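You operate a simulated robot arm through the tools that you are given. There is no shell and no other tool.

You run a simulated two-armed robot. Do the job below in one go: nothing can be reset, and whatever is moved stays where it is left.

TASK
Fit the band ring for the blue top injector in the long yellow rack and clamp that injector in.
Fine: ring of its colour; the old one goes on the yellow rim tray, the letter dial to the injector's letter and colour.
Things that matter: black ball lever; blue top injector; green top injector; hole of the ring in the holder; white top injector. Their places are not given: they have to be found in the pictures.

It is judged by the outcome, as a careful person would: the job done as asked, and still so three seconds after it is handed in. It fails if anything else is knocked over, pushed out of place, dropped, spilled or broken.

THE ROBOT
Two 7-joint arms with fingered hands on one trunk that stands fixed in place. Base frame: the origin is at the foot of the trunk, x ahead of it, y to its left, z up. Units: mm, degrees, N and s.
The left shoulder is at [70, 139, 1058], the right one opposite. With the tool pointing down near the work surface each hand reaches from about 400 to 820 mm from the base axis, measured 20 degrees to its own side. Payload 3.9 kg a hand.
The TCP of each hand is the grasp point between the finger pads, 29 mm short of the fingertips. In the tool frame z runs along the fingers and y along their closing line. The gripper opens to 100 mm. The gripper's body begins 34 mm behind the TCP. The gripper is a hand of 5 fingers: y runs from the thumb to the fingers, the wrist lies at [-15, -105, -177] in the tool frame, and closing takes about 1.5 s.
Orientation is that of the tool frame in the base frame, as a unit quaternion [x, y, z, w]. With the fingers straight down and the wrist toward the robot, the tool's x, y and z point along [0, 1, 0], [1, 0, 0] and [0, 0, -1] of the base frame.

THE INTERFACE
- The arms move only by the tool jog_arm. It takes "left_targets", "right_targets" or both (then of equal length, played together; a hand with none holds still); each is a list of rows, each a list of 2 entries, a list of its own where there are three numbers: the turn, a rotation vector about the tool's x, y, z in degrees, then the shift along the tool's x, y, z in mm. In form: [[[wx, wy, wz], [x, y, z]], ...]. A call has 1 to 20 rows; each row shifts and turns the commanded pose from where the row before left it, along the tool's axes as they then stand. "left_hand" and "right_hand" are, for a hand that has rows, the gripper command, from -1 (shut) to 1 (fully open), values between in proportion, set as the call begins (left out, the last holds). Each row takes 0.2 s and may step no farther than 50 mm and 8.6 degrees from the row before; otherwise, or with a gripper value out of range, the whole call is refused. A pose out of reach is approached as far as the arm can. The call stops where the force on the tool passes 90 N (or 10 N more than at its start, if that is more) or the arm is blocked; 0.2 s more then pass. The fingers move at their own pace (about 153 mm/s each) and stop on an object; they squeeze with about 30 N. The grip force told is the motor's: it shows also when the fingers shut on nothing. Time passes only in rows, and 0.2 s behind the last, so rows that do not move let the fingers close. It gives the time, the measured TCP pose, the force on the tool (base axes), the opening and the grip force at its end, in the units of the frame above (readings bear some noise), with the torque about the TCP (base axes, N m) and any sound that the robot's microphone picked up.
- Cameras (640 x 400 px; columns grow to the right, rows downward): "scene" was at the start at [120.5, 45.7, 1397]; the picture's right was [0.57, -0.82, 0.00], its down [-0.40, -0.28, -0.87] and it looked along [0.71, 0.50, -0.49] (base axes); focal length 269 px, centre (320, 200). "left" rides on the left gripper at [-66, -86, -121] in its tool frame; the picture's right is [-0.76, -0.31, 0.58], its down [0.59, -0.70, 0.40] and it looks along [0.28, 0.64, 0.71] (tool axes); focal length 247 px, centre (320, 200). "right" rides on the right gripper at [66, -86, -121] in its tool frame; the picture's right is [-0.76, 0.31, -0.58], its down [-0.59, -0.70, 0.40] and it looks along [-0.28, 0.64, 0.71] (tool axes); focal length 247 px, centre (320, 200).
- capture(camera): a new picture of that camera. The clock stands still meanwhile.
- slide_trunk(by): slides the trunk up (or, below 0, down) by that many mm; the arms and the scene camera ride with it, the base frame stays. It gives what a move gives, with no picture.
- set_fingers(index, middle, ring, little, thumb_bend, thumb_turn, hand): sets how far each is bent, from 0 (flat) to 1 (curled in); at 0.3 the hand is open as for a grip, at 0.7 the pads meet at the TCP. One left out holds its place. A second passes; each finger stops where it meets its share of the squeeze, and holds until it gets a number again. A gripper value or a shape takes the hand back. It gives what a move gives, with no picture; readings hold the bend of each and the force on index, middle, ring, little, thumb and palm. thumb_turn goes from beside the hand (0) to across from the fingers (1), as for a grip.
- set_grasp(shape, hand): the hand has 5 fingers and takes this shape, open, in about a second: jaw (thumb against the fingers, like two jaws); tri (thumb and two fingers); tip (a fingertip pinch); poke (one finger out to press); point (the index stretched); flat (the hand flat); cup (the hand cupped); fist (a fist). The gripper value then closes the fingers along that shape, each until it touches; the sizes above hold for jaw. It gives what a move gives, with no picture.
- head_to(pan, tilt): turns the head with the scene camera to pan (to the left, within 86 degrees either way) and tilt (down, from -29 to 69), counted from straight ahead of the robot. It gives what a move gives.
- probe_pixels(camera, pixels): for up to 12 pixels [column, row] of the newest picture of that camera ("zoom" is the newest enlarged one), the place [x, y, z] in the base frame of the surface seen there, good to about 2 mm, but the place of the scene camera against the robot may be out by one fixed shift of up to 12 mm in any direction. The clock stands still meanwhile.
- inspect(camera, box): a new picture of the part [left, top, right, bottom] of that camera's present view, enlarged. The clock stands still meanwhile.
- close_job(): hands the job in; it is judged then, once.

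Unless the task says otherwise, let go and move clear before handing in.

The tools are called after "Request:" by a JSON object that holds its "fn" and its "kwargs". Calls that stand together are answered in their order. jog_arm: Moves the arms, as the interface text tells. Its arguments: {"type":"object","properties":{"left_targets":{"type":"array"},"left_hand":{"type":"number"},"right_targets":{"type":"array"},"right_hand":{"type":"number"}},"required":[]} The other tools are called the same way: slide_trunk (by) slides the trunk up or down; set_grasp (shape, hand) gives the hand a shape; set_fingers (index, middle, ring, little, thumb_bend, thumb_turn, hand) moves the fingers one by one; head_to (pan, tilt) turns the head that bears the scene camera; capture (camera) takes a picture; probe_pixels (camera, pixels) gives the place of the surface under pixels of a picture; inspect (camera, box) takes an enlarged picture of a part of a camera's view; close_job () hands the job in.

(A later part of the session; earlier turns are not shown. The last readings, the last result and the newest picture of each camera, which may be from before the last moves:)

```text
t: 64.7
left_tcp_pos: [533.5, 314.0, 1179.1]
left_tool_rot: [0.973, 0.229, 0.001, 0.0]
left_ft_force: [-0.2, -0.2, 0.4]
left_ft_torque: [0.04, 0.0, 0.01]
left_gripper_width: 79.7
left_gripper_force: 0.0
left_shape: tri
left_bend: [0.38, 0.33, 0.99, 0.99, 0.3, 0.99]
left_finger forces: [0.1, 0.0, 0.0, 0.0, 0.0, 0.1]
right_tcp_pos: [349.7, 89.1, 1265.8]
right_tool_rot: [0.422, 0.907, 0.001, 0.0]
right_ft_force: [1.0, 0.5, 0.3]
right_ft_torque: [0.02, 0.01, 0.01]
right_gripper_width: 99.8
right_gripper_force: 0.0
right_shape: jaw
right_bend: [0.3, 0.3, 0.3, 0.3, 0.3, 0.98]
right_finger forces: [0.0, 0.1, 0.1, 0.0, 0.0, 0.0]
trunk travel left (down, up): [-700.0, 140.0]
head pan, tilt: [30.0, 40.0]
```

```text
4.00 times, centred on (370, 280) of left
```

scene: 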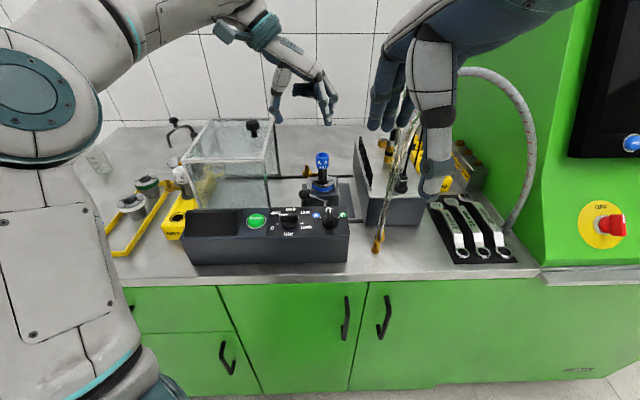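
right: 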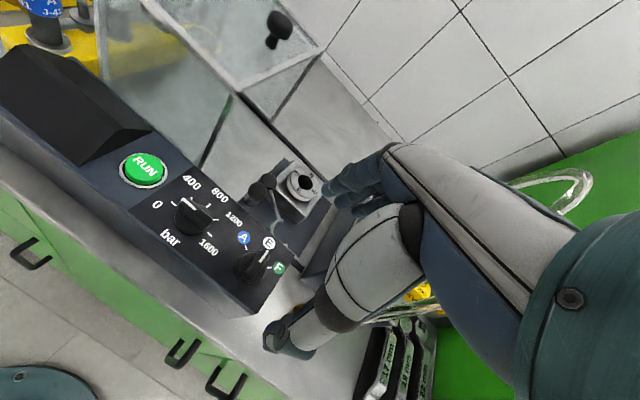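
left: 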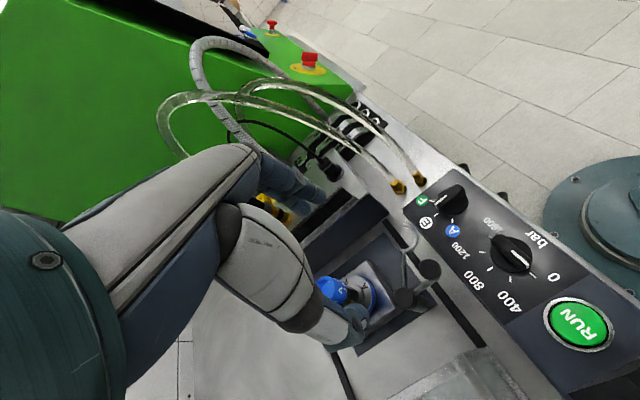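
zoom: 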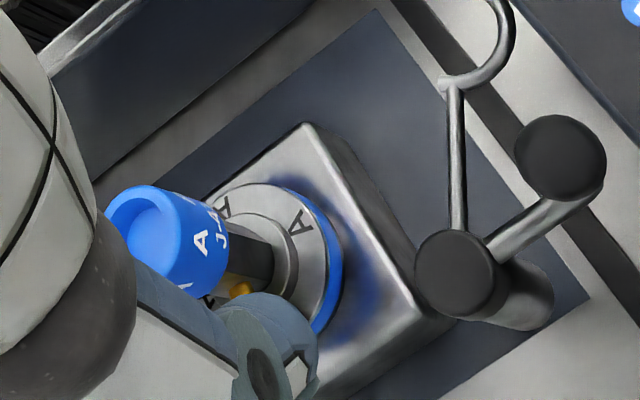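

The curled fingers hang ~16 mm above TCP level; gripping the ball with TCP ≈1024 and turning the hand along with the lever will keep them off the injector. I'll measure ball and pivot from this view.

Request:
{"fn": "probe_pixels", "kwargs": {"camera": "zoom", "pixels": [[560, 157], [530, 157], [590, 150], [560, 125], [565, 190], [455, 275], [425, 275], [480, 285], [450, 240], [455, 305], [455, 130], [495, 60]]}}

Request:
{"fn": "inspect", "kwargs": {"camera": "scene", "box": [288, 165, 352, 205]}}

```text
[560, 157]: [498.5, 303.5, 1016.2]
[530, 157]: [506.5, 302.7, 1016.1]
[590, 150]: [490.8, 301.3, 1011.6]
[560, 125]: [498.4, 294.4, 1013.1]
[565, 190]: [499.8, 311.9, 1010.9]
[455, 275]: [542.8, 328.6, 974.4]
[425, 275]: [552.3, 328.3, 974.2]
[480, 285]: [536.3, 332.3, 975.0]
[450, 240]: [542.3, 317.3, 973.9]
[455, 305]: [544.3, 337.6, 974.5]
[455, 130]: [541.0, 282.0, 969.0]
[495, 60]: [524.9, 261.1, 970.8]
```

```text
10.00 times, centred on (320, 185) of scene
```

zoom: 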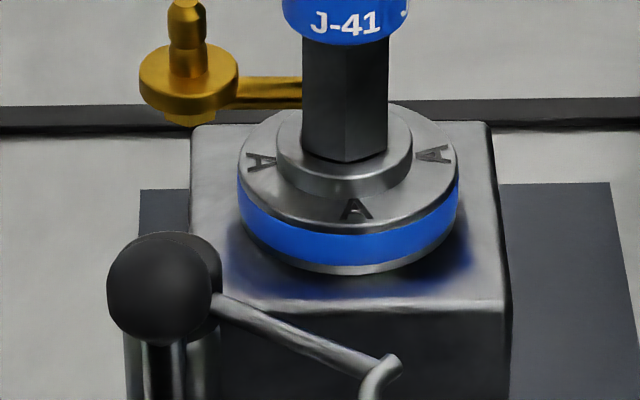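

Ball centre ≈ (501.5,301,1005), pivot ≈ (543.7,327.8). I'll move above the ball, descend part way and check alignment.

Request:
{"fn": "jog_arm", "kwargs": {"left_targets": [[[0, 0, 0], [-34.4, -2.6, 0]], [[0, 0, 0], [0, 0, 40]], [[0, 0, 0], [0, 0, 40]], [[0, 0, 0], [0, 0, 30]], [[0, 0, 0], [0, 0, 0]]]}}

Request:
{"fn": "capture", "kwargs": {"camera": "left"}}

Request:
{"fn": "inspect", "kwargs": {"camera": "scene", "box": [256, 100, 384, 180]}}

```text
t: 65.9
left_tcp_pos: [503.9, 300.6, 1068.5]
left_tool_rot: [0.974, 0.229, -0.001, 0.0]
left_ft_force: [-0.7, 0.1, 0.7]
left_ft_torque: [-0.01, -0.01, 0.03]
left_gripper_width: 79.7
left_gripper_force: 0.0
left_shape: tri
left_bend: [0.38, 0.33, 0.99, 0.99, 0.3, 0.99]
left_finger forces: [0.0, 0.0, 0.0, 0.0, 0.0, 0.0]
right_tcp_pos: [351.8, 88.3, 1264.5]
right_tool_rot: [0.422, 0.907, 0.0, -0.001]
right_ft_force: [0.1, -0.3, -0.2]
right_ft_torque: [0.0, -0.01, -0.01]
right_gripper_width: 99.9
right_gripper_force: 0.1
right_shape: jaw
right_bend: [0.3, 0.3, 0.3, 0.3, 0.3, 0.98]
right_finger forces: [0.0, 0.0, 0.0, 0.0, 0.1, 0.0]
trunk travel left (down, up): [-700.0, 140.0]
head pan, tilt: [30.0, 40.0]
```

```text
taken
```

left: 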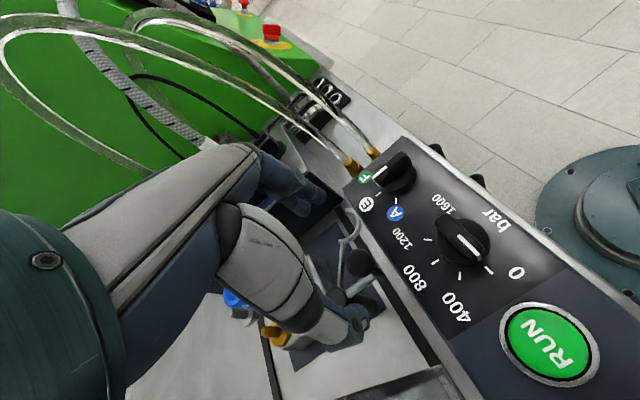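

```text
5.00 times, centred on (320, 140) of scene
```

zoom: 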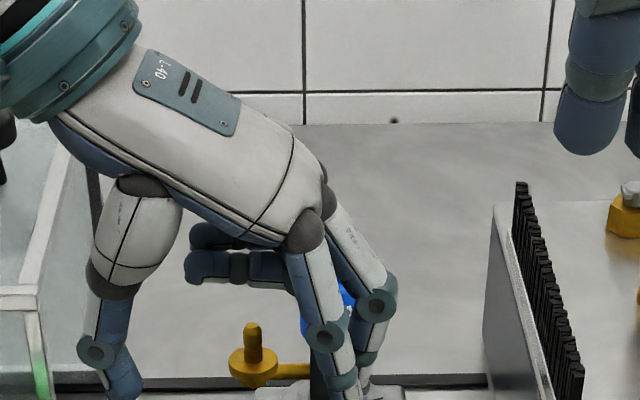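

The ball appears right under the TCP (357,262). I'll descend to grip height.

Request:
{"fn": "jog_arm", "kwargs": {"left_targets": [[[0, 0, 0], [0, 0, 20]], [[0, 0, 0], [0, 0, 15]], [[0, 0, 0], [0, 0, 9]], [[0, 0, 0], [0, 0, 0]]]}}

Request:
{"fn": "capture", "kwargs": {"camera": "left"}}

Request:
{"fn": "inspect", "kwargs": {"camera": "left", "box": [250, 170, 410, 270]}}

Request:
{"fn": "inspect", "kwargs": {"camera": "scene", "box": [256, 120, 384, 200]}}

```text
t: 66.9
left_tcp_pos: [503.6, 300.3, 1025.2]
left_tool_rot: [0.973, 0.229, 0.0, 0.0]
left_ft_force: [0.1, -0.3, 0.1]
left_ft_torque: [-0.02, 0.02, 0.01]
left_gripper_width: 79.9
left_gripper_force: 0.0
left_shape: tri
left_bend: [0.38, 0.33, 0.99, 0.99, 0.3, 0.99]
left_finger forces: [0.1, 0.1, 0.1, 0.1, 0.1, 0.1]
right_tcp_pos: [350.1, 89.3, 1265.4]
right_tool_rot: [0.422, 0.907, 0.0, -0.001]
right_ft_force: [0.1, -0.7, 0.7]
right_ft_torque: [-0.01, 0.0, -0.02]
right_gripper_width: 99.9
right_gripper_force: 0.0
right_shape: jaw
right_bend: [0.3, 0.3, 0.3, 0.3, 0.3, 0.98]
right_finger forces: [0.0, 0.0, 0.0, 0.0, 0.1, 0.0]
trunk travel left (down, up): [-700.0, 140.0]
head pan, tilt: [30.0, 40.0]
```

```text
taken
```

left: 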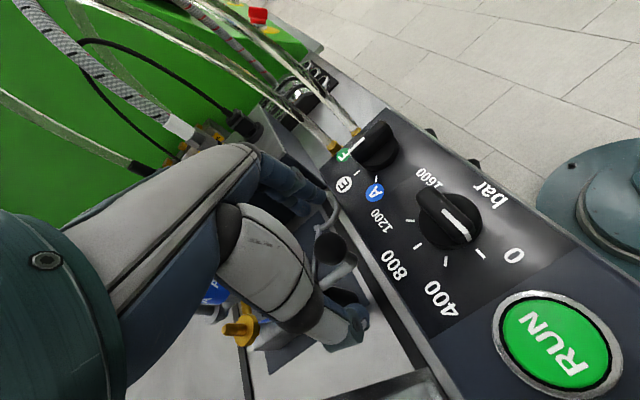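

```text
4.00 times, centred on (330, 220) of left
```

zoom: 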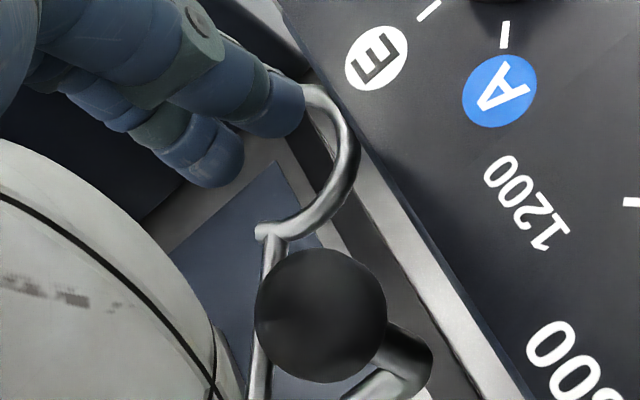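

```text
5.00 times, centred on (320, 160) of scene
```

zoom: 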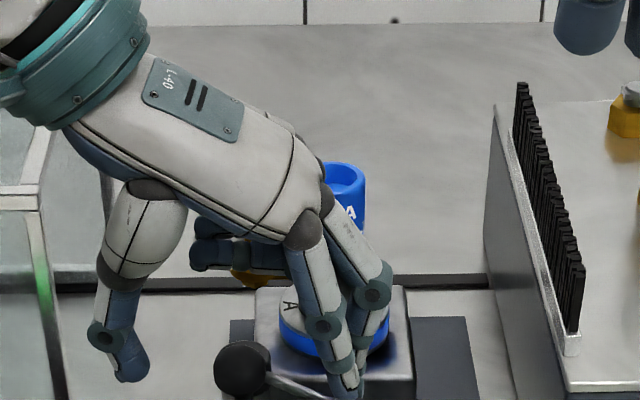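

The ball lies centred between thumb and fingers. I'll close on it.

Request:
{"fn": "jog_arm", "kwargs": {"left_targets": [[[0, 0, 0], [0, 0, 0]], [[0, 0, 0], [0, 0, 0]], [[0, 0, 0], [0, 0, 0]], [[0, 0, 0], [0, 0, 0]], [[0, 0, 0], [0, 0, 0]], [[0, 0, 0], [0, 0, 0]], [[0, 0, 0], [0, 0, 0]]], "left_hand": -1}}

Request:
{"fn": "capture", "kwargs": {"camera": "left"}}

Request:
{"fn": "inspect", "kwargs": {"camera": "left", "box": [250, 170, 410, 270]}}

Request:
{"fn": "inspect", "kwargs": {"camera": "scene", "box": [256, 120, 384, 200]}}

```text
t: 68.5
left_tcp_pos: [504.2, 301.2, 1024.7]
left_tool_rot: [0.974, 0.228, -0.001, 0.0]
left_ft_force: [0.3, 1.1, 1.1]
left_ft_torque: [-0.01, 0.01, 0.03]
left_gripper_width: 13.8
left_gripper_force: 29.9
left_shape: tri
left_bend: [0.63, 0.64, 1.0, 1.0, 0.55, 1.0]
left_finger forces: [13.1, 11.7, 0.0, 0.1, 26.7, 0.0]
right_tcp_pos: [350.2, 88.6, 1266.1]
right_tool_rot: [0.422, 0.907, 0.001, -0.001]
right_ft_force: [0.2, 0.6, -0.5]
right_ft_torque: [0.03, 0.0, 0.0]
right_gripper_width: 99.7
right_gripper_force: 0.2
right_shape: jaw
right_bend: [0.3, 0.3, 0.3, 0.3, 0.3, 0.98]
right_finger forces: [0.0, 0.0, 0.0, 0.0, 0.0, 0.1]
trunk travel left (down, up): [-700.0, 140.0]
head pan, tilt: [30.0, 40.0]
```

```text
taken
```

left: 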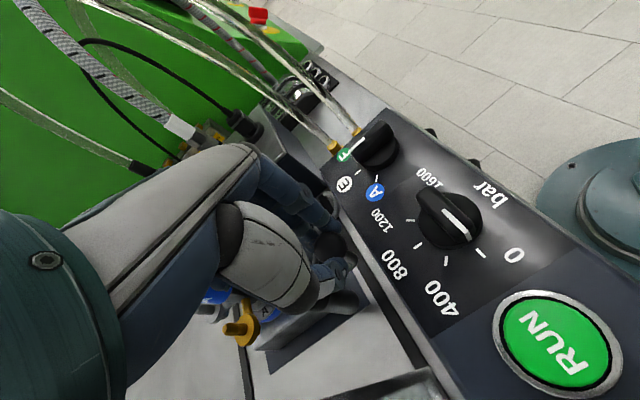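

```text
4.00 times, centred on (330, 220) of left
```

zoom: 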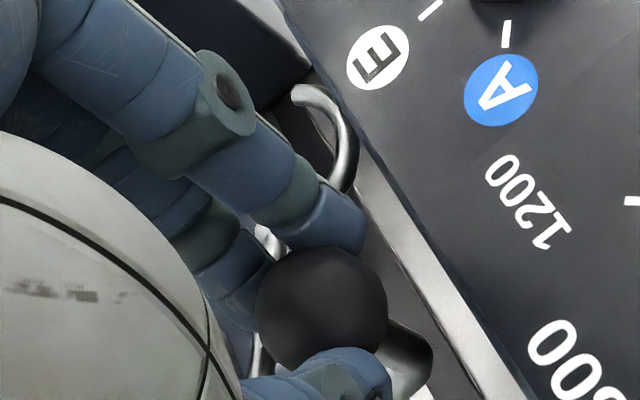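

```text
5.00 times, centred on (320, 160) of scene
```

zoom: 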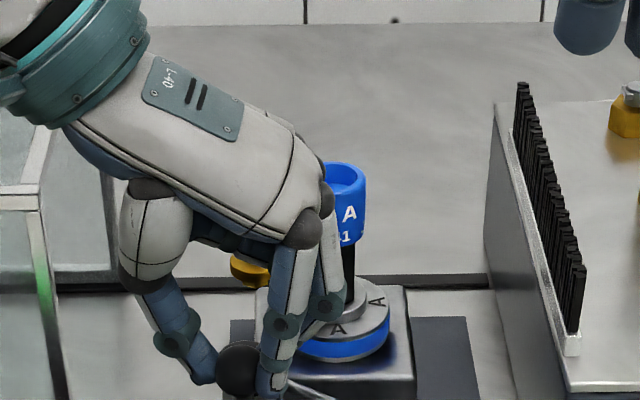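

The ball is gripped. I'll swing the lever along its arc (CCW) in small steps, turning the hand with it, first about a third of the way.

Request:
{"fn": "jog_arm", "kwargs": {"left_targets": [[[0, 0, -5], [0, 0, 0]], [[0, 0, 0], [0.61, 6.95, 0]], [[0, 0, -5], [0, 0, 0]], [[0, 0, 0], [0.97, 6.91, 0]], [[0, 0, -5], [0, 0, 0]], [[0, 0, 0], [1.33, 6.85, 0]], [[0, 0, 0], [0, 0, 0]]]}}

Request:
{"fn": "inspect", "kwargs": {"camera": "scene", "box": [256, 120, 384, 200]}}

Request:
{"fn": "capture", "kwargs": {"camera": "left"}}

```text
t: 70.1
left_tcp_pos: [516.0, 288.3, 1025.4]
left_tool_rot: [0.935, 0.354, 0.002, 0.001]
left_ft_force: [4.3, 7.1, 12.6]
left_ft_torque: [0.11, -0.01, 0.07]
left_gripper_width: 14.1
left_gripper_force: 29.8
left_shape: tri
left_bend: [0.64, 0.73, 1.0, 1.0, 0.55, 1.0]
left_finger forces: [15.1, 16.8, 0.1, 0.0, 32.6, 0.0]
right_tcp_pos: [350.1, 89.8, 1265.5]
right_tool_rot: [0.422, 0.907, 0.0, -0.001]
right_ft_force: [-1.0, 0.1, -0.1]
right_ft_torque: [-0.01, 0.01, 0.02]
right_gripper_width: 99.8
right_gripper_force: 0.1
right_shape: jaw
right_bend: [0.3, 0.3, 0.3, 0.3, 0.3, 0.98]
right_finger forces: [0.1, 0.0, 0.1, 0.0, 0.1, 0.0]
trunk travel left (down, up): [-700.0, 140.0]
head pan, tilt: [30.0, 40.0]
```

```text
5.00 times, centred on (320, 160) of scene
```

zoom: 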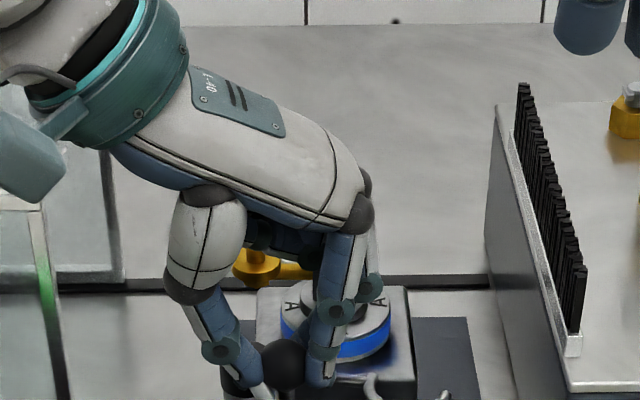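

```text
taken
```

left: 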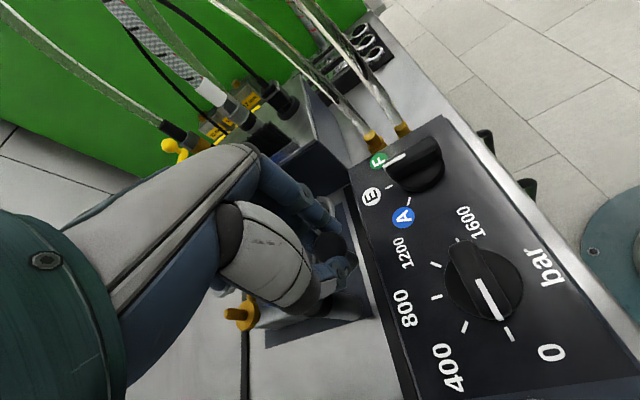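

The lever follows (fork visible moving at (375,385)); forces are modest, with +12 N up, meaning the tips grip slightly above the ball's equator. I'll continue, lowering slightly.

Request:
{"fn": "jog_arm", "kwargs": {"left_targets": [[[0, 0, -5], [0, 0, 1.5]], [[0, 0, 0], [1.69, 6.77, 0]], [[0, 0, -5], [0, 0, 1.5]], [[0, 0, 0], [2.04, 6.67, 0]], [[0, 0, -5], [0, 0, 1]], [[0, 0, 0], [2.39, 6.56, 0]], [[0, 0, 0], [0, 0, 0]]]}}

Request:
{"fn": "inspect", "kwargs": {"camera": "scene", "box": [256, 120, 384, 200]}}

Request:
{"fn": "inspect", "kwargs": {"camera": "left", "box": [200, 170, 392, 290]}}

```text
t: 71.7
left_tcp_pos: [534.2, 281.2, 1024.4]
left_tool_rot: [0.88, 0.475, 0.003, 0.003]
left_ft_force: [0.5, 11.2, 29.3]
left_ft_torque: [0.24, 0.07, 0.1]
left_gripper_width: 16.7
left_gripper_force: 30.2
left_shape: tri
left_bend: [0.64, 0.74, 1.0, 1.0, 0.54, 1.0]
left_finger forces: [14.3, 22.5, 0.1, 0.0, 35.8, 0.0]
right_tcp_pos: [346.5, 89.3, 1267.1]
right_tool_rot: [0.421, 0.907, 0.001, 0.0]
right_ft_force: [-0.6, 0.3, 0.4]
right_ft_torque: [0.02, 0.0, -0.01]
right_gripper_width: 99.7
right_gripper_force: 0.0
right_shape: jaw
right_bend: [0.3, 0.3, 0.3, 0.3, 0.3, 0.98]
right_finger forces: [0.0, 0.0, 0.0, 0.0, 0.0, 0.0]
trunk travel left (down, up): [-700.0, 140.0]
head pan, tilt: [30.0, 40.0]
```

```text
5.00 times, centred on (320, 160) of scene
```

zoom: 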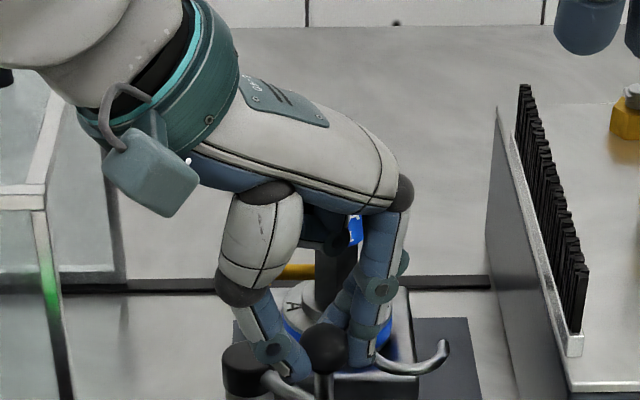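

```text
3.33 times, centred on (296, 230) of left
```

zoom: 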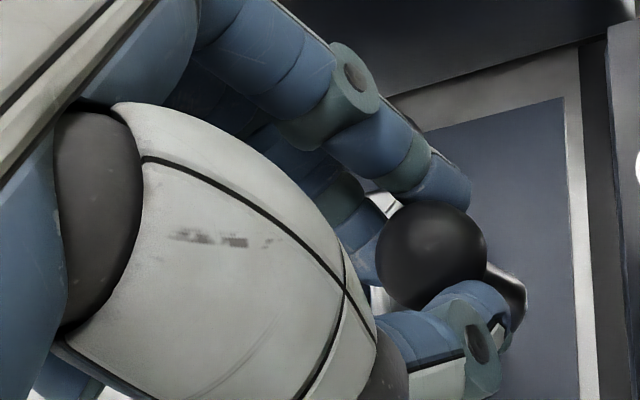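

The upward force rose to 29 N, so I shouldn't press lower. I'll raise by 5 mm and recheck before continuing.

Request:
{"fn": "jog_arm", "kwargs": {"left_targets": [[[0, 0, 0], [0, 0, -2.5]], [[0, 0, 0], [0, 0, -2.5]], [[0, 0, 0], [0, 0, 0]]]}}

Request:
{"fn": "capture", "kwargs": {"camera": "left"}}

Request:
{"fn": "inspect", "kwargs": {"camera": "scene", "box": [280, 150, 360, 200]}}

```text
t: 72.5
left_tcp_pos: [535.3, 280.1, 1024.5]
left_tool_rot: [0.881, 0.473, -0.001, 0.0]
left_ft_force: [0.4, 7.6, 16.9]
left_ft_torque: [0.17, 0.1, 0.05]
left_gripper_width: 16.4
left_gripper_force: 30.6
left_shape: tri
left_bend: [0.64, 0.74, 1.0, 1.0, 0.54, 0.99]
left_finger forces: [15.1, 17.6, 0.1, 0.0, 35.5, 0.1]
right_tcp_pos: [347.9, 90.3, 1266.3]
right_tool_rot: [0.421, 0.907, 0.001, 0.001]
right_ft_force: [0.2, -0.3, 0.5]
right_ft_torque: [0.0, -0.03, 0.01]
right_gripper_width: 99.7
right_gripper_force: 0.1
right_shape: jaw
right_bend: [0.3, 0.3, 0.3, 0.3, 0.3, 0.98]
right_finger forces: [0.1, 0.0, 0.1, 0.0, 0.1, 0.0]
trunk travel left (down, up): [-700.0, 140.0]
head pan, tilt: [30.0, 40.0]
```

```text
taken
```

left: 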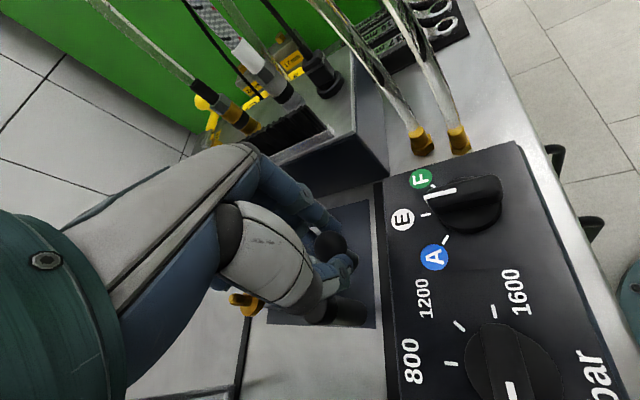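

```text
8.00 times, centred on (320, 175) of scene
```

zoom: 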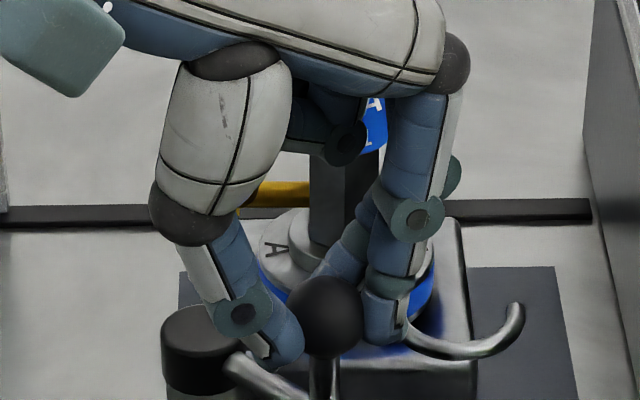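

Force fell to 17 N after raising. The fork is halfway; I'll continue the swing with slight upward relief.

Request:
{"fn": "jog_arm", "kwargs": {"left_targets": [[[0, 0, -5], [0, 0, -1.5]], [[0, 0, 0], [2.73, 6.43, 0]], [[0, 0, -5], [0, 0, -1]], [[0, 0, 0], [3.06, 6.27, 0]], [[0, 0, 0], [0, 0, 0]]]}}

Request:
{"fn": "inspect", "kwargs": {"camera": "scene", "box": [280, 150, 360, 200]}}

Request:
{"fn": "capture", "kwargs": {"camera": "left"}}

```text
t: 73.7
left_tcp_pos: [549.9, 280.5, 1025.6]
left_tool_rot: [0.836, 0.548, -0.001, 0.0]
left_ft_force: [-2.5, 8.7, -3.6]
left_ft_torque: [0.17, 0.13, 0.06]
left_gripper_width: 15.0
left_gripper_force: 30.3
left_shape: tri
left_bend: [0.64, 0.73, 1.0, 1.0, 0.54, 0.98]
left_finger forces: [12.4, 12.8, 0.0, 0.1, 29.7, 0.0]
right_tcp_pos: [350.3, 91.4, 1265.9]
right_tool_rot: [0.421, 0.907, -0.001, 0.0]
right_ft_force: [-0.1, 0.7, -0.3]
right_ft_torque: [0.04, 0.02, -0.03]
right_gripper_width: 99.7
right_gripper_force: 0.0
right_shape: jaw
right_bend: [0.3, 0.3, 0.3, 0.3, 0.3, 0.98]
right_finger forces: [0.0, 0.0, 0.0, 0.0, 0.1, 0.0]
trunk travel left (down, up): [-700.0, 140.0]
head pan, tilt: [30.0, 40.0]
```

```text
8.00 times, centred on (320, 175) of scene
```

zoom: 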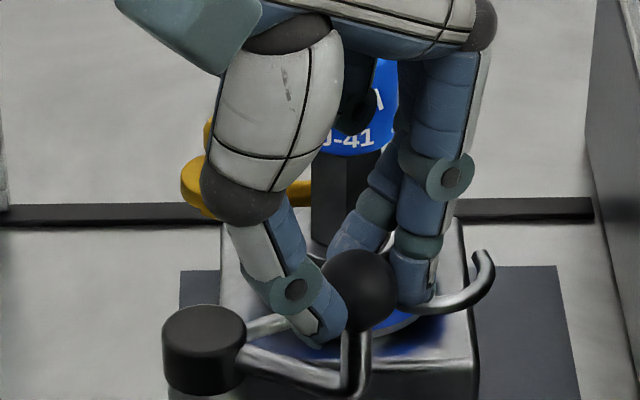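

```text
taken
```

left: 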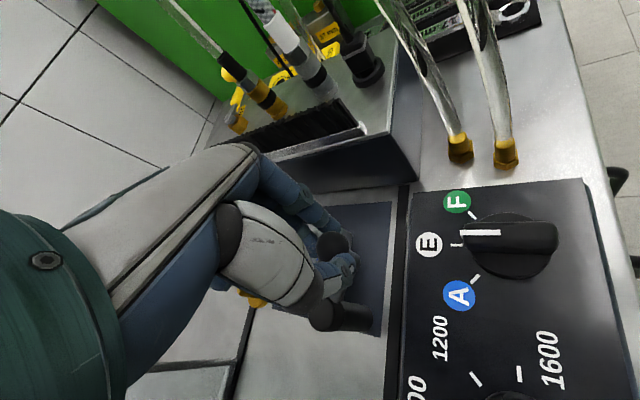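

Forces are small and the fork is approaching the injector. I'll do the remaining ~24° in small steps.

Request:
{"fn": "jog_arm", "kwargs": {"left_targets": [[[0, 0, -5], [0, 0, 0]], [[0, 0, 0], [3.38, 6.1, 0]], [[0, 0, 0], [0, 0, 0]]]}}

Request:
{"fn": "inspect", "kwargs": {"camera": "scene", "box": [280, 150, 360, 200]}}

Request:
{"fn": "jog_arm", "kwargs": {"left_targets": [[[0, 0, -5], [0, 0, 0]], [[0, 0, 0], [3.7, 5.92, 0]], [[0, 0, 0], [0, 0, 0]]]}}

Request:
{"fn": "inspect", "kwargs": {"camera": "scene", "box": [280, 150, 360, 200]}}

```text
t: 74.5
left_tcp_pos: [556.6, 282.0, 1025.6]
left_tool_rot: [0.812, 0.584, -0.002, 0.0]
left_ft_force: [-4.2, 8.0, -8.1]
left_ft_torque: [0.2, 0.13, 0.12]
left_gripper_width: 14.7
left_gripper_force: 30.1
left_shape: tri
left_bend: [0.64, 0.73, 1.0, 1.0, 0.55, 0.98]
left_finger forces: [12.6, 11.7, 0.1, 0.0, 28.6, 0.0]
right_tcp_pos: [350.4, 91.7, 1265.0]
right_tool_rot: [0.421, 0.907, -0.001, -0.001]
right_ft_force: [0.8, -0.5, -0.4]
right_ft_torque: [0.02, 0.02, -0.02]
right_gripper_width: 100.1
right_gripper_force: 0.0
right_shape: jaw
right_bend: [0.3, 0.3, 0.3, 0.3, 0.3, 0.98]
right_finger forces: [0.0, 0.0, 0.0, 0.0, 0.0, 0.0]
trunk travel left (down, up): [-700.0, 140.0]
head pan, tilt: [30.0, 40.0]
```

```text
8.00 times, centred on (320, 175) of scene
```

zoom: 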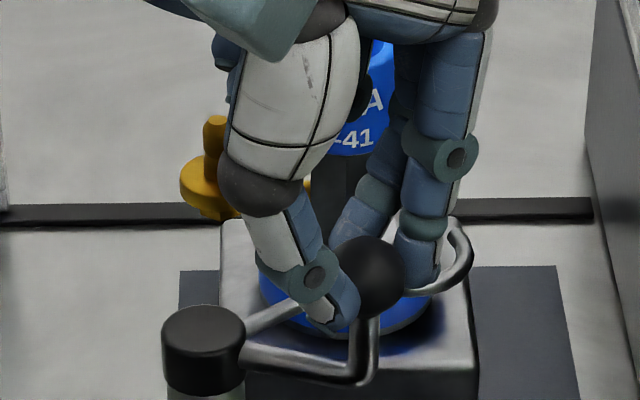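

```text
t: 75.3
left_tcp_pos: [564.1, 284.2, 1026.8]
left_tool_rot: [0.786, 0.618, -0.001, 0.001]
left_ft_force: [-4.4, 8.2, -7.8]
left_ft_torque: [0.16, 0.13, 0.07]
left_gripper_width: 14.2
left_gripper_force: 29.6
left_shape: tri
left_bend: [0.64, 0.73, 1.0, 1.0, 0.55, 0.98]
left_finger forces: [13.4, 11.5, 0.1, 0.0, 28.6, 0.1]
right_tcp_pos: [350.0, 92.0, 1265.9]
right_tool_rot: [0.422, 0.907, 0.0, 0.0]
right_ft_force: [1.0, -0.6, -0.4]
right_ft_torque: [0.0, 0.06, 0.02]
right_gripper_width: 100.1
right_gripper_force: 0.1
right_shape: jaw
right_bend: [0.3, 0.3, 0.3, 0.3, 0.3, 0.98]
right_finger forces: [0.0, 0.1, 0.0, 0.0, 0.0, 0.0]
trunk travel left (down, up): [-700.0, 140.0]
head pan, tilt: [30.0, 40.0]
```

```text
8.00 times, centred on (320, 175) of scene
```

zoom: 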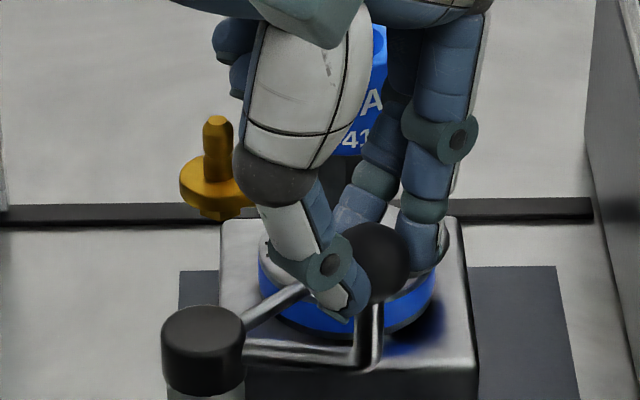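

The fork is nearly around the injector and forces stay low. I'll do the last step and check.

Request:
{"fn": "jog_arm", "kwargs": {"left_targets": [[[0, 0, -5], [0, 0, 0]], [[0, 0, 0], [4.0, 5.72, 0]], [[0, 0, 0], [0, 0, 0]]]}}

Request:
{"fn": "inspect", "kwargs": {"camera": "scene", "box": [280, 150, 360, 200]}}

Request:
{"fn": "capture", "kwargs": {"camera": "left"}}

Request:
{"fn": "inspect", "kwargs": {"camera": "left", "box": [240, 180, 400, 280]}}

```text
t: 76.1
left_tcp_pos: [570.3, 287.2, 1027.3]
left_tool_rot: [0.757, 0.653, -0.001, 0.0]
left_ft_force: [-3.2, 6.3, -9.9]
left_ft_torque: [0.12, 0.13, 0.11]
left_gripper_width: 13.6
left_gripper_force: 30.0
left_shape: tri
left_bend: [0.64, 0.73, 1.0, 1.0, 0.56, 0.97]
left_finger forces: [13.5, 11.3, 0.0, 0.0, 27.7, 0.0]
right_tcp_pos: [351.4, 90.4, 1266.5]
right_tool_rot: [0.422, 0.907, 0.0, -0.001]
right_ft_force: [-0.5, -1.0, -0.5]
right_ft_torque: [0.02, 0.0, 0.0]
right_gripper_width: 100.0
right_gripper_force: 0.0
right_shape: jaw
right_bend: [0.3, 0.3, 0.3, 0.3, 0.3, 0.98]
right_finger forces: [0.0, 0.0, 0.1, 0.0, 0.0, 0.0]
trunk travel left (down, up): [-700.0, 140.0]
head pan, tilt: [30.0, 40.0]
```

```text
8.00 times, centred on (320, 175) of scene
```

zoom: 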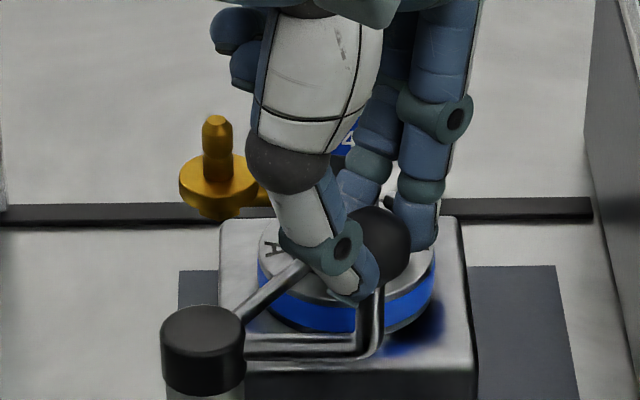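

```text
taken
```

left: 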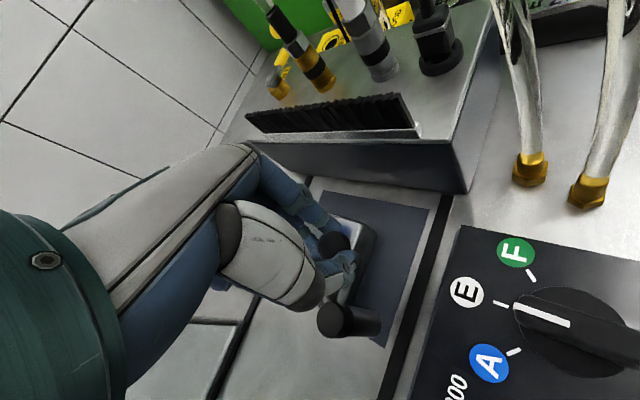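

```text
4.00 times, centred on (320, 230) of left
```

zoom: 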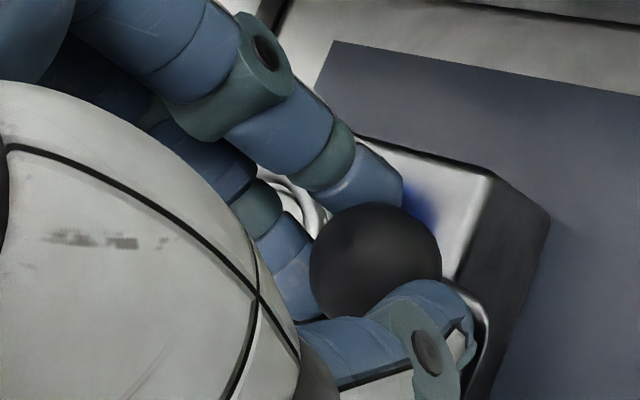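

The crank now points bench-right, ≈88° turned. I'll nudge 3° more to feel for the end stop.

Request:
{"fn": "jog_arm", "kwargs": {"left_targets": [[[0, 0, -3], [0, 0, 0]], [[0, 0, 0], [1.58, 2.07, 0]], [[0, 0, 0], [0, 0, 0]]]}}

Request:
{"fn": "inspect", "kwargs": {"camera": "scene", "box": [288, 155, 352, 195]}}

```text
t: 76.9
left_tcp_pos: [571.5, 288.6, 1026.2]
left_tool_rot: [0.74, 0.672, -0.001, 0.0]
left_ft_force: [-7.8, 6.9, -10.4]
left_ft_torque: [0.16, 0.2, 0.04]
left_gripper_width: 13.7
left_gripper_force: 29.9
left_shape: tri
left_bend: [0.64, 0.73, 1.0, 1.0, 0.56, 0.97]
left_finger forces: [12.0, 11.4, 0.0, 0.1, 29.0, 0.0]
right_tcp_pos: [350.3, 90.8, 1265.8]
right_tool_rot: [0.422, 0.907, 0.0, 0.0]
right_ft_force: [-0.3, 1.4, 0.3]
right_ft_torque: [-0.05, -0.03, 0.02]
right_gripper_width: 99.8
right_gripper_force: 0.2
right_shape: jaw
right_bend: [0.3, 0.3, 0.3, 0.3, 0.3, 0.98]
right_finger forces: [0.1, 0.1, 0.0, 0.0, 0.0, 0.0]
trunk travel left (down, up): [-700.0, 140.0]
head pan, tilt: [30.0, 40.0]
```

```text
10.00 times, centred on (320, 175) of scene
```

zoom: 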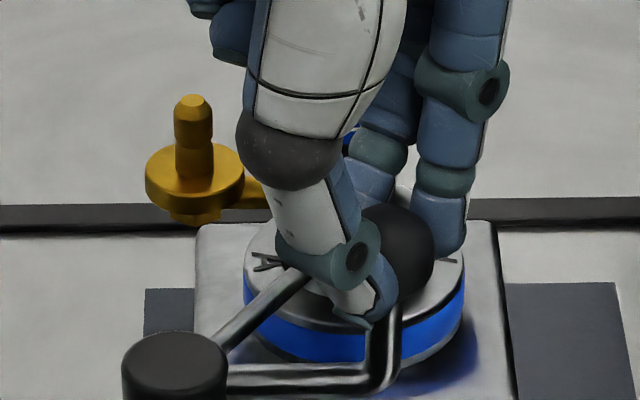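

Slight resistance increase. One more small nudge to see whether this is the stop.

Request:
{"fn": "jog_arm", "kwargs": {"left_targets": [[[0, 0, 0], [1.5, 2.0, 0]], [[0, 0, 0], [0, 0, 0]]]}}

Request:
{"fn": "jog_arm", "kwargs": {"left_targets": [[[0, 0, 0], [1.5, 2.0, 0]], [[0, 0, 0], [0, 0, 0]]]}}

Request:
{"fn": "inspect", "kwargs": {"camera": "scene", "box": [288, 155, 352, 195]}}

```text
t: 77.5
left_tcp_pos: [573.0, 288.7, 1027.4]
left_tool_rot: [0.741, 0.672, -0.002, 0.0]
left_ft_force: [-14.5, 3.2, -12.2]
left_ft_torque: [0.06, 0.29, -0.04]
left_gripper_width: 12.6
left_gripper_force: 30.4
left_shape: tri
left_bend: [0.65, 0.73, 1.0, 1.0, 0.57, 0.97]
left_finger forces: [9.5, 9.3, 0.0, 0.0, 31.4, 0.0]
right_tcp_pos: [348.9, 90.5, 1266.3]
right_tool_rot: [0.421, 0.907, 0.0, 0.0]
right_ft_force: [-0.2, 0.8, -0.5]
right_ft_torque: [0.0, 0.02, 0.03]
right_gripper_width: 99.8
right_gripper_force: 0.1
right_shape: jaw
right_bend: [0.3, 0.3, 0.3, 0.3, 0.3, 0.98]
right_finger forces: [0.1, 0.1, 0.1, 0.0, 0.0, 0.0]
trunk travel left (down, up): [-700.0, 140.0]
head pan, tilt: [30.0, 40.0]
```

```text
t: 78.1
left_tcp_pos: [574.4, 289.0, 1026.7]
left_tool_rot: [0.741, 0.671, 0.0, -0.001]
left_ft_force: [-17.9, -1.3, -15.0]
left_ft_torque: [-0.06, 0.4, -0.08]
left_gripper_width: 11.9
left_gripper_force: 30.4
left_shape: tri
left_bend: [0.65, 0.73, 1.0, 1.0, 0.58, 0.97]
left_finger forces: [9.1, 8.7, 0.0, 0.1, 32.3, 0.0]
right_tcp_pos: [348.6, 89.4, 1267.0]
right_tool_rot: [0.422, 0.907, 0.001, 0.0]
right_ft_force: [0.0, 0.2, -0.5]
right_ft_torque: [-0.01, -0.01, -0.01]
right_gripper_width: 99.9
right_gripper_force: 0.0
right_shape: jaw
right_bend: [0.3, 0.3, 0.3, 0.3, 0.3, 0.98]
right_finger forces: [0.1, 0.1, 0.1, 0.1, 0.1, 0.0]
trunk travel left (down, up): [-700.0, 140.0]
head pan, tilt: [30.0, 40.0]
```

```text
10.00 times, centred on (320, 175) of scene
```

zoom: 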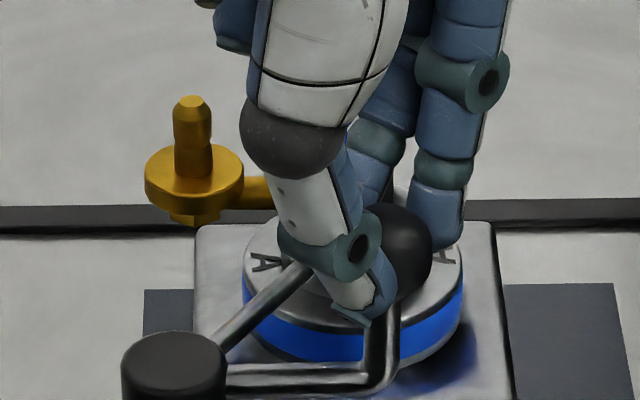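

The lever no longer moves while force builds (18 N) — it's at its stop. I'll ease off the push, then open just enough to release the ball.

Request:
{"fn": "jog_arm", "kwargs": {"left_targets": [[[0, 0, 0], [-1.5, -2.0, 0]], [[0, 0, 0], [-1.0, -1.4, 0]], [[0, 0, 0], [0, 0, 0]]]}}

Request:
{"fn": "jog_arm", "kwargs": {"left_targets": [[[0, 0, 0], [0, 0, 0]], [[0, 0, 0], [0, 0, 0]], [[0, 0, 0], [0, 0, 0]]], "left_hand": -0.5}}

Request:
{"fn": "inspect", "kwargs": {"camera": "scene", "box": [280, 145, 360, 195]}}

Request:
{"fn": "inspect", "kwargs": {"camera": "left", "box": [240, 180, 400, 280]}}

```text
t: 78.9
left_tcp_pos: [572.4, 289.4, 1028.5]
left_tool_rot: [0.741, 0.672, 0.0, 0.0]
left_ft_force: [-7.0, 5.1, -12.9]
left_ft_torque: [0.19, 0.15, -0.04]
left_gripper_width: 12.5
left_gripper_force: 29.8
left_shape: tri
left_bend: [0.65, 0.73, 1.0, 1.0, 0.58, 0.97]
left_finger forces: [11.5, 13.5, 0.0, 0.0, 27.5, 0.0]
right_tcp_pos: [349.6, 92.4, 1265.7]
right_tool_rot: [0.422, 0.907, -0.001, 0.0]
right_ft_force: [0.5, -1.4, -0.3]
right_ft_torque: [0.01, 0.04, 0.01]
right_gripper_width: 99.7
right_gripper_force: 0.0
right_shape: jaw
right_bend: [0.3, 0.3, 0.3, 0.3, 0.3, 0.98]
right_finger forces: [0.0, 0.0, 0.1, 0.1, 0.0, 0.0]
trunk travel left (down, up): [-700.0, 140.0]
head pan, tilt: [30.0, 40.0]
```

```text
t: 79.7
left_tcp_pos: [573.2, 287.1, 1029.1]
left_tool_rot: [0.74, 0.672, 0.002, 0.001]
left_ft_force: [-0.4, 0.7, 0.4]
left_ft_torque: [0.0, -0.01, 0.02]
left_gripper_width: 24.8
left_gripper_force: 0.1
left_shape: tri
left_bend: [0.74, 0.55, 0.99, 1.0, 0.49, 1.0]
left_finger forces: [0.0, 0.0, 0.0, 0.0, 0.1, 0.0]
right_tcp_pos: [350.8, 90.0, 1265.3]
right_tool_rot: [0.422, 0.907, 0.001, -0.001]
right_ft_force: [-0.3, 0.2, -0.6]
right_ft_torque: [-0.02, -0.02, -0.04]
right_gripper_width: 100.1
right_gripper_force: 0.1
right_shape: jaw
right_bend: [0.3, 0.3, 0.3, 0.3, 0.3, 0.98]
right_finger forces: [0.1, 0.0, 0.1, 0.0, 0.0, 0.0]
trunk travel left (down, up): [-700.0, 140.0]
head pan, tilt: [30.0, 40.0]
```

```text
8.00 times, centred on (320, 170) of scene
```

zoom: 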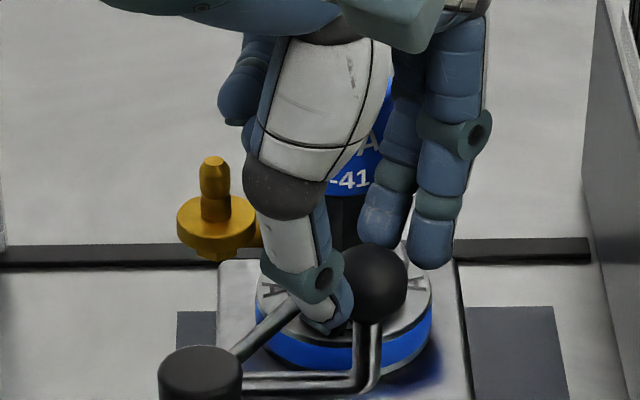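

```text
4.00 times, centred on (320, 230) of left
```

zoom: 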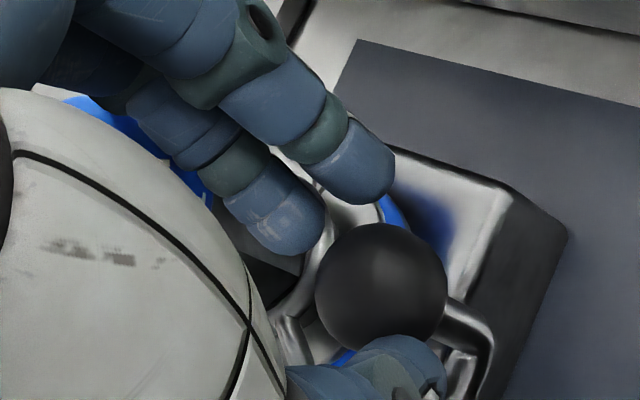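

Released, lever stays put. I'll check how close the middle finger is to the injector before lifting.

Request:
{"fn": "capture", "kwargs": {"camera": "left"}}

Request:
{"fn": "probe_pixels", "kwargs": {"camera": "left", "pixels": [[312, 236], [305, 228], [318, 232], [310, 242], [300, 235], [330, 220], [335, 228], [337, 217], [265, 208], [262, 205], [290, 225], [285, 215]]}}

```text
taken
```

left: 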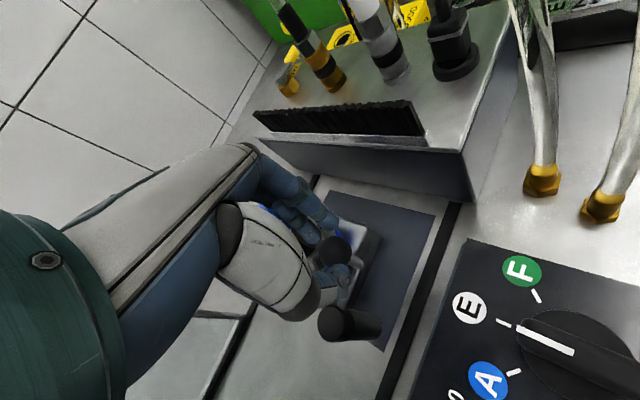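

```text
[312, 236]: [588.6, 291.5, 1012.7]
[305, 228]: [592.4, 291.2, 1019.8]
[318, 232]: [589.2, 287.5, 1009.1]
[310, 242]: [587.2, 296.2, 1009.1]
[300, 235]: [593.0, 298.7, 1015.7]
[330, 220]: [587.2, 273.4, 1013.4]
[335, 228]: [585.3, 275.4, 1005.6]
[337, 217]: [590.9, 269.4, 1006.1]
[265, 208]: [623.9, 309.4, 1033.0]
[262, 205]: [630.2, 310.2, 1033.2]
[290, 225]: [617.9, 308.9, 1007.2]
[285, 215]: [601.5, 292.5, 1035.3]
```

There's about 15–20 mm clearance. I'll lift straight up.

Request:
{"fn": "jog_arm", "kwargs": {"left_targets": [[[0, 0, 0], [0, 0, -10]], [[0, 0, 0], [0, 0, -20]], [[0, 0, 0], [0, 0, -40]], [[0, 0, 0], [0, 0, -40]], [[0, 0, 0], [0, 0, -30]], [[0, 0, 0], [0, 0, 0]]]}}

Request:
{"fn": "capture", "kwargs": {"camera": "left"}}

Request:
{"fn": "inspect", "kwargs": {"camera": "left", "box": [310, 220, 470, 320]}}

Request:
{"fn": "inspect", "kwargs": {"camera": "scene", "box": [280, 145, 360, 195]}}

```text
t: 81.1
left_tcp_pos: [573.4, 286.8, 1167.9]
left_tool_rot: [0.74, 0.673, 0.0, 0.001]
left_ft_force: [-0.7, -0.3, 0.4]
left_ft_torque: [0.02, 0.03, -0.03]
left_gripper_width: 24.9
left_gripper_force: 0.1
left_shape: tri
left_bend: [0.74, 0.55, 0.99, 0.99, 0.49, 1.0]
left_finger forces: [0.1, 0.1, 0.0, 0.1, 0.1, 0.0]
right_tcp_pos: [351.3, 90.1, 1265.3]
right_tool_rot: [0.422, 0.906, 0.0, -0.001]
right_ft_force: [-0.4, 0.2, 0.5]
right_ft_torque: [0.01, -0.02, 0.0]
right_gripper_width: 99.9
right_gripper_force: 0.0
right_shape: jaw
right_bend: [0.3, 0.3, 0.3, 0.3, 0.3, 0.98]
right_finger forces: [0.0, 0.1, 0.0, 0.0, 0.0, 0.1]
trunk travel left (down, up): [-700.0, 140.0]
head pan, tilt: [30.0, 40.0]
```

```text
taken
```

left: 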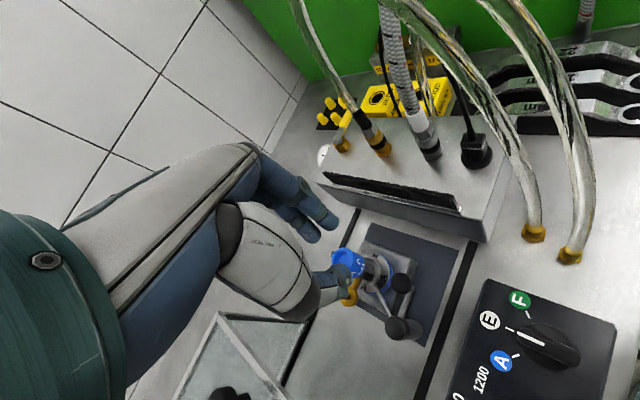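

```text
4.00 times, centred on (390, 270) of left
```

zoom: 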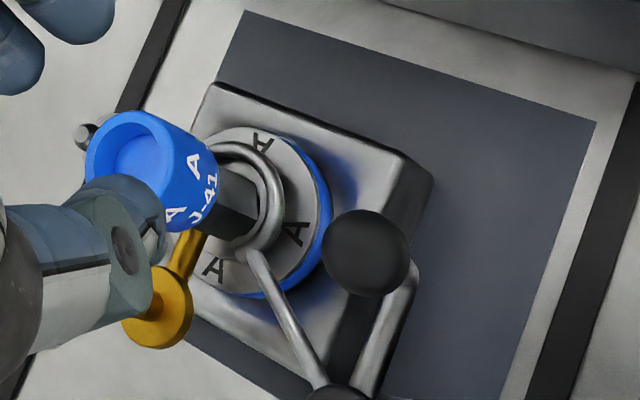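

```text
8.00 times, centred on (320, 170) of scene
```

zoom: 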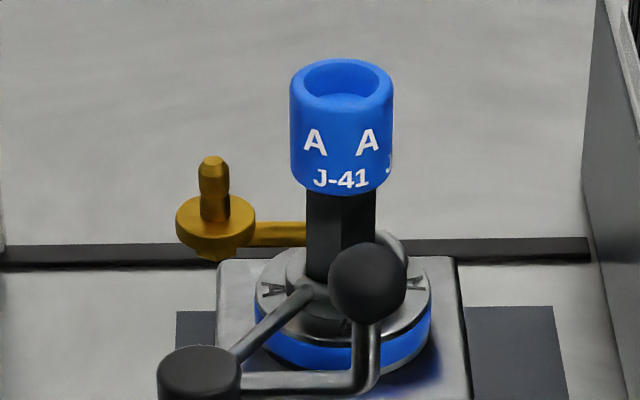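

The fork now sits around the injector on its flange. Next the dial: I'll zoom on it and measure knob centre, ridge and labels.

Request:
{"fn": "inspect", "kwargs": {"camera": "left", "box": [464, 285, 624, 385]}}

Request:
{"fn": "probe_pixels", "kwargs": {"camera": "zoom", "pixels": [[220, 65], [95, 140], [150, 310], [195, 190], [280, 240], [330, 260], [450, 290], [265, 220], [300, 300], [270, 145], [175, 178], [205, 282]]}}

```text
4.00 times, centred on (544, 335) of left
```

zoom: 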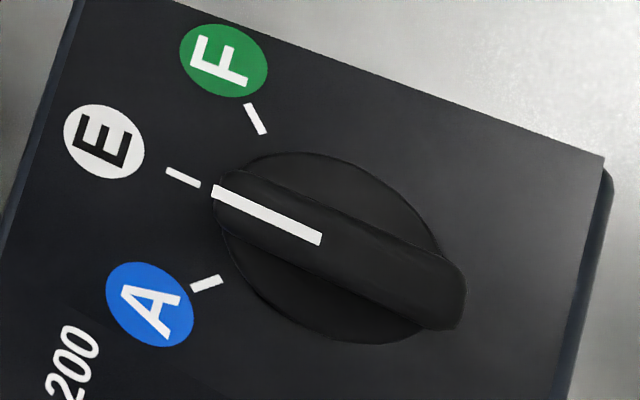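

```text
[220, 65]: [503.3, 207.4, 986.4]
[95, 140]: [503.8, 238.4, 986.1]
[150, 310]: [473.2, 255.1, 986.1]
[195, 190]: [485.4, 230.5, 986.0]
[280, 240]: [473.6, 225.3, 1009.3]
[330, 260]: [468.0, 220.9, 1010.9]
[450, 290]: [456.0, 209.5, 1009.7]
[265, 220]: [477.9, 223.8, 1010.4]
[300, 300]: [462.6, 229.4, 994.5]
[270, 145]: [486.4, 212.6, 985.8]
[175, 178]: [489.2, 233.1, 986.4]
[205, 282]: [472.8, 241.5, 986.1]
```

Request:
{"fn": "inspect", "kwargs": {"camera": "left", "box": [508, 315, 588, 365]}}

Request:
{"fn": "probe_pixels", "kwargs": {"camera": "zoom", "pixels": [[80, 140], [120, 180], [200, 210], [280, 240], [360, 270], [440, 300], [530, 330], [500, 370], [545, 300], [250, 80], [230, 330], [420, 160]]}}

Request:
{"fn": "probe_pixels", "kwargs": {"camera": "zoom", "pixels": [[90, 200], [150, 290], [300, 420], [250, 150], [350, 180], [450, 230], [160, 60], [340, 70], [430, 120], [490, 200], [380, 390], [300, 320]]}}

```text
8.00 times, centred on (548, 340) of left
```

zoom: 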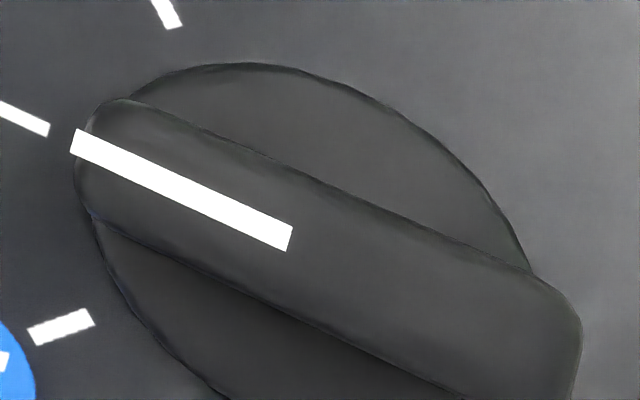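

```text
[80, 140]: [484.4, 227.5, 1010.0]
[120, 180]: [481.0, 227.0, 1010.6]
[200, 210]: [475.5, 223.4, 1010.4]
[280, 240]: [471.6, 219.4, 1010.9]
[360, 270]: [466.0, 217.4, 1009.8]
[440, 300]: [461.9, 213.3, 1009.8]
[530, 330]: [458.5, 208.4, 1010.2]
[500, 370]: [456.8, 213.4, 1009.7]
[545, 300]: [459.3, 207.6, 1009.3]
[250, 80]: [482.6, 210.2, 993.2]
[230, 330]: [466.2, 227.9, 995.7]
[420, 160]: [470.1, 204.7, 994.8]
```

```text
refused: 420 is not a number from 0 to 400
```

The knob centre is ≈ (470.4,220.3), ridge at ≈29°, A at ≈85°, so it must turn about +55°. I'll orient the hand across the ridge (yaw ≈ -60°) and move above the knob.

Request:
{"fn": "jog_arm", "kwargs": {"left_targets": [[[0, 0, 7.87], [0, 0, 0]], [[0, 0, 7.87], [0, 0, 0]], [[0, 0, 7.87], [0, 0, 0]], [[0, 0, 7.87], [0, 0, 0]], [[0, 0, 7.87], [0, 0, 0]], [[0, 0, 7.87], [0, 0, 0]], [[0, 0, 7.87], [0, 0, 0]], [[0, 0, 0], [-40.8, 2.4, 0]], [[0, 0, 0], [-40.8, 2.4, 0]], [[0, 0, 0], [-40.8, 2.4, 0]], [[0, 0, 0], [0, 0, 30]], [[0, 0, 0], [0, 0, 30]], [[0, 0, 0], [0, 0, 0]]], "left_hand": 0}}

Request:
{"fn": "capture", "kwargs": {"camera": "left"}}

Request:
{"fn": "capture", "kwargs": {"camera": "scene"}}

```text
t: 83.9
left_tcp_pos: [469.0, 219.2, 1109.2]
left_tool_rot: [0.967, 0.254, 0.001, 0.0]
left_ft_force: [-0.1, 0.2, -0.7]
left_ft_torque: [0.01, -0.01, 0.02]
left_gripper_width: 49.6
left_gripper_force: 0.0
left_shape: tri
left_bend: [0.4, 0.43, 0.99, 0.99, 0.36, 1.0]
left_finger forces: [0.1, 0.0, 0.1, 0.1, 0.0, 0.1]
right_tcp_pos: [349.3, 88.3, 1265.7]
right_tool_rot: [0.422, 0.907, 0.0, -0.001]
right_ft_force: [0.9, -0.2, 0.0]
right_ft_torque: [-0.01, 0.01, 0.0]
right_gripper_width: 99.7
right_gripper_force: 0.0
right_shape: jaw
right_bend: [0.3, 0.3, 0.3, 0.3, 0.3, 0.98]
right_finger forces: [0.0, 0.0, 0.0, 0.0, 0.0, 0.0]
trunk travel left (down, up): [-700.0, 140.0]
head pan, tilt: [30.0, 40.0]
```

```text
taken
```

left: 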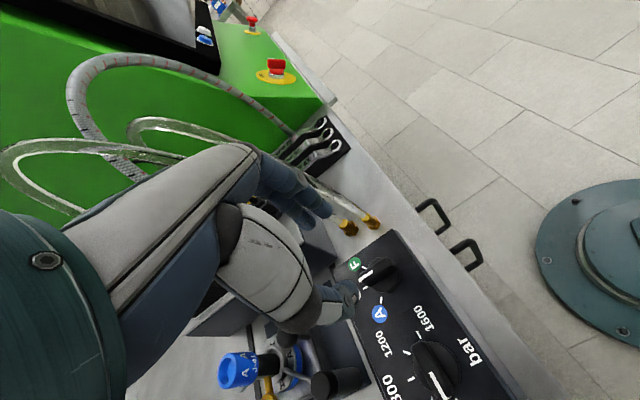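

```text
taken
```

scene: 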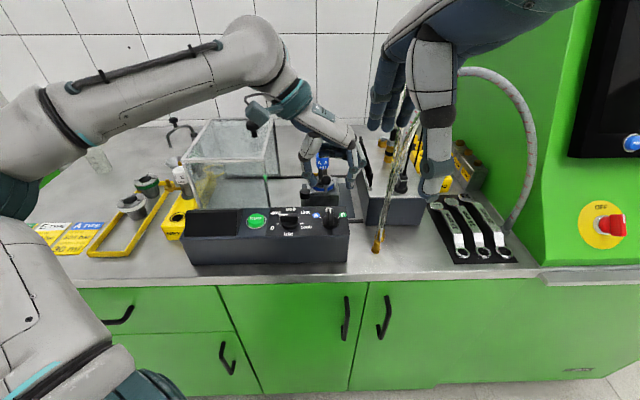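

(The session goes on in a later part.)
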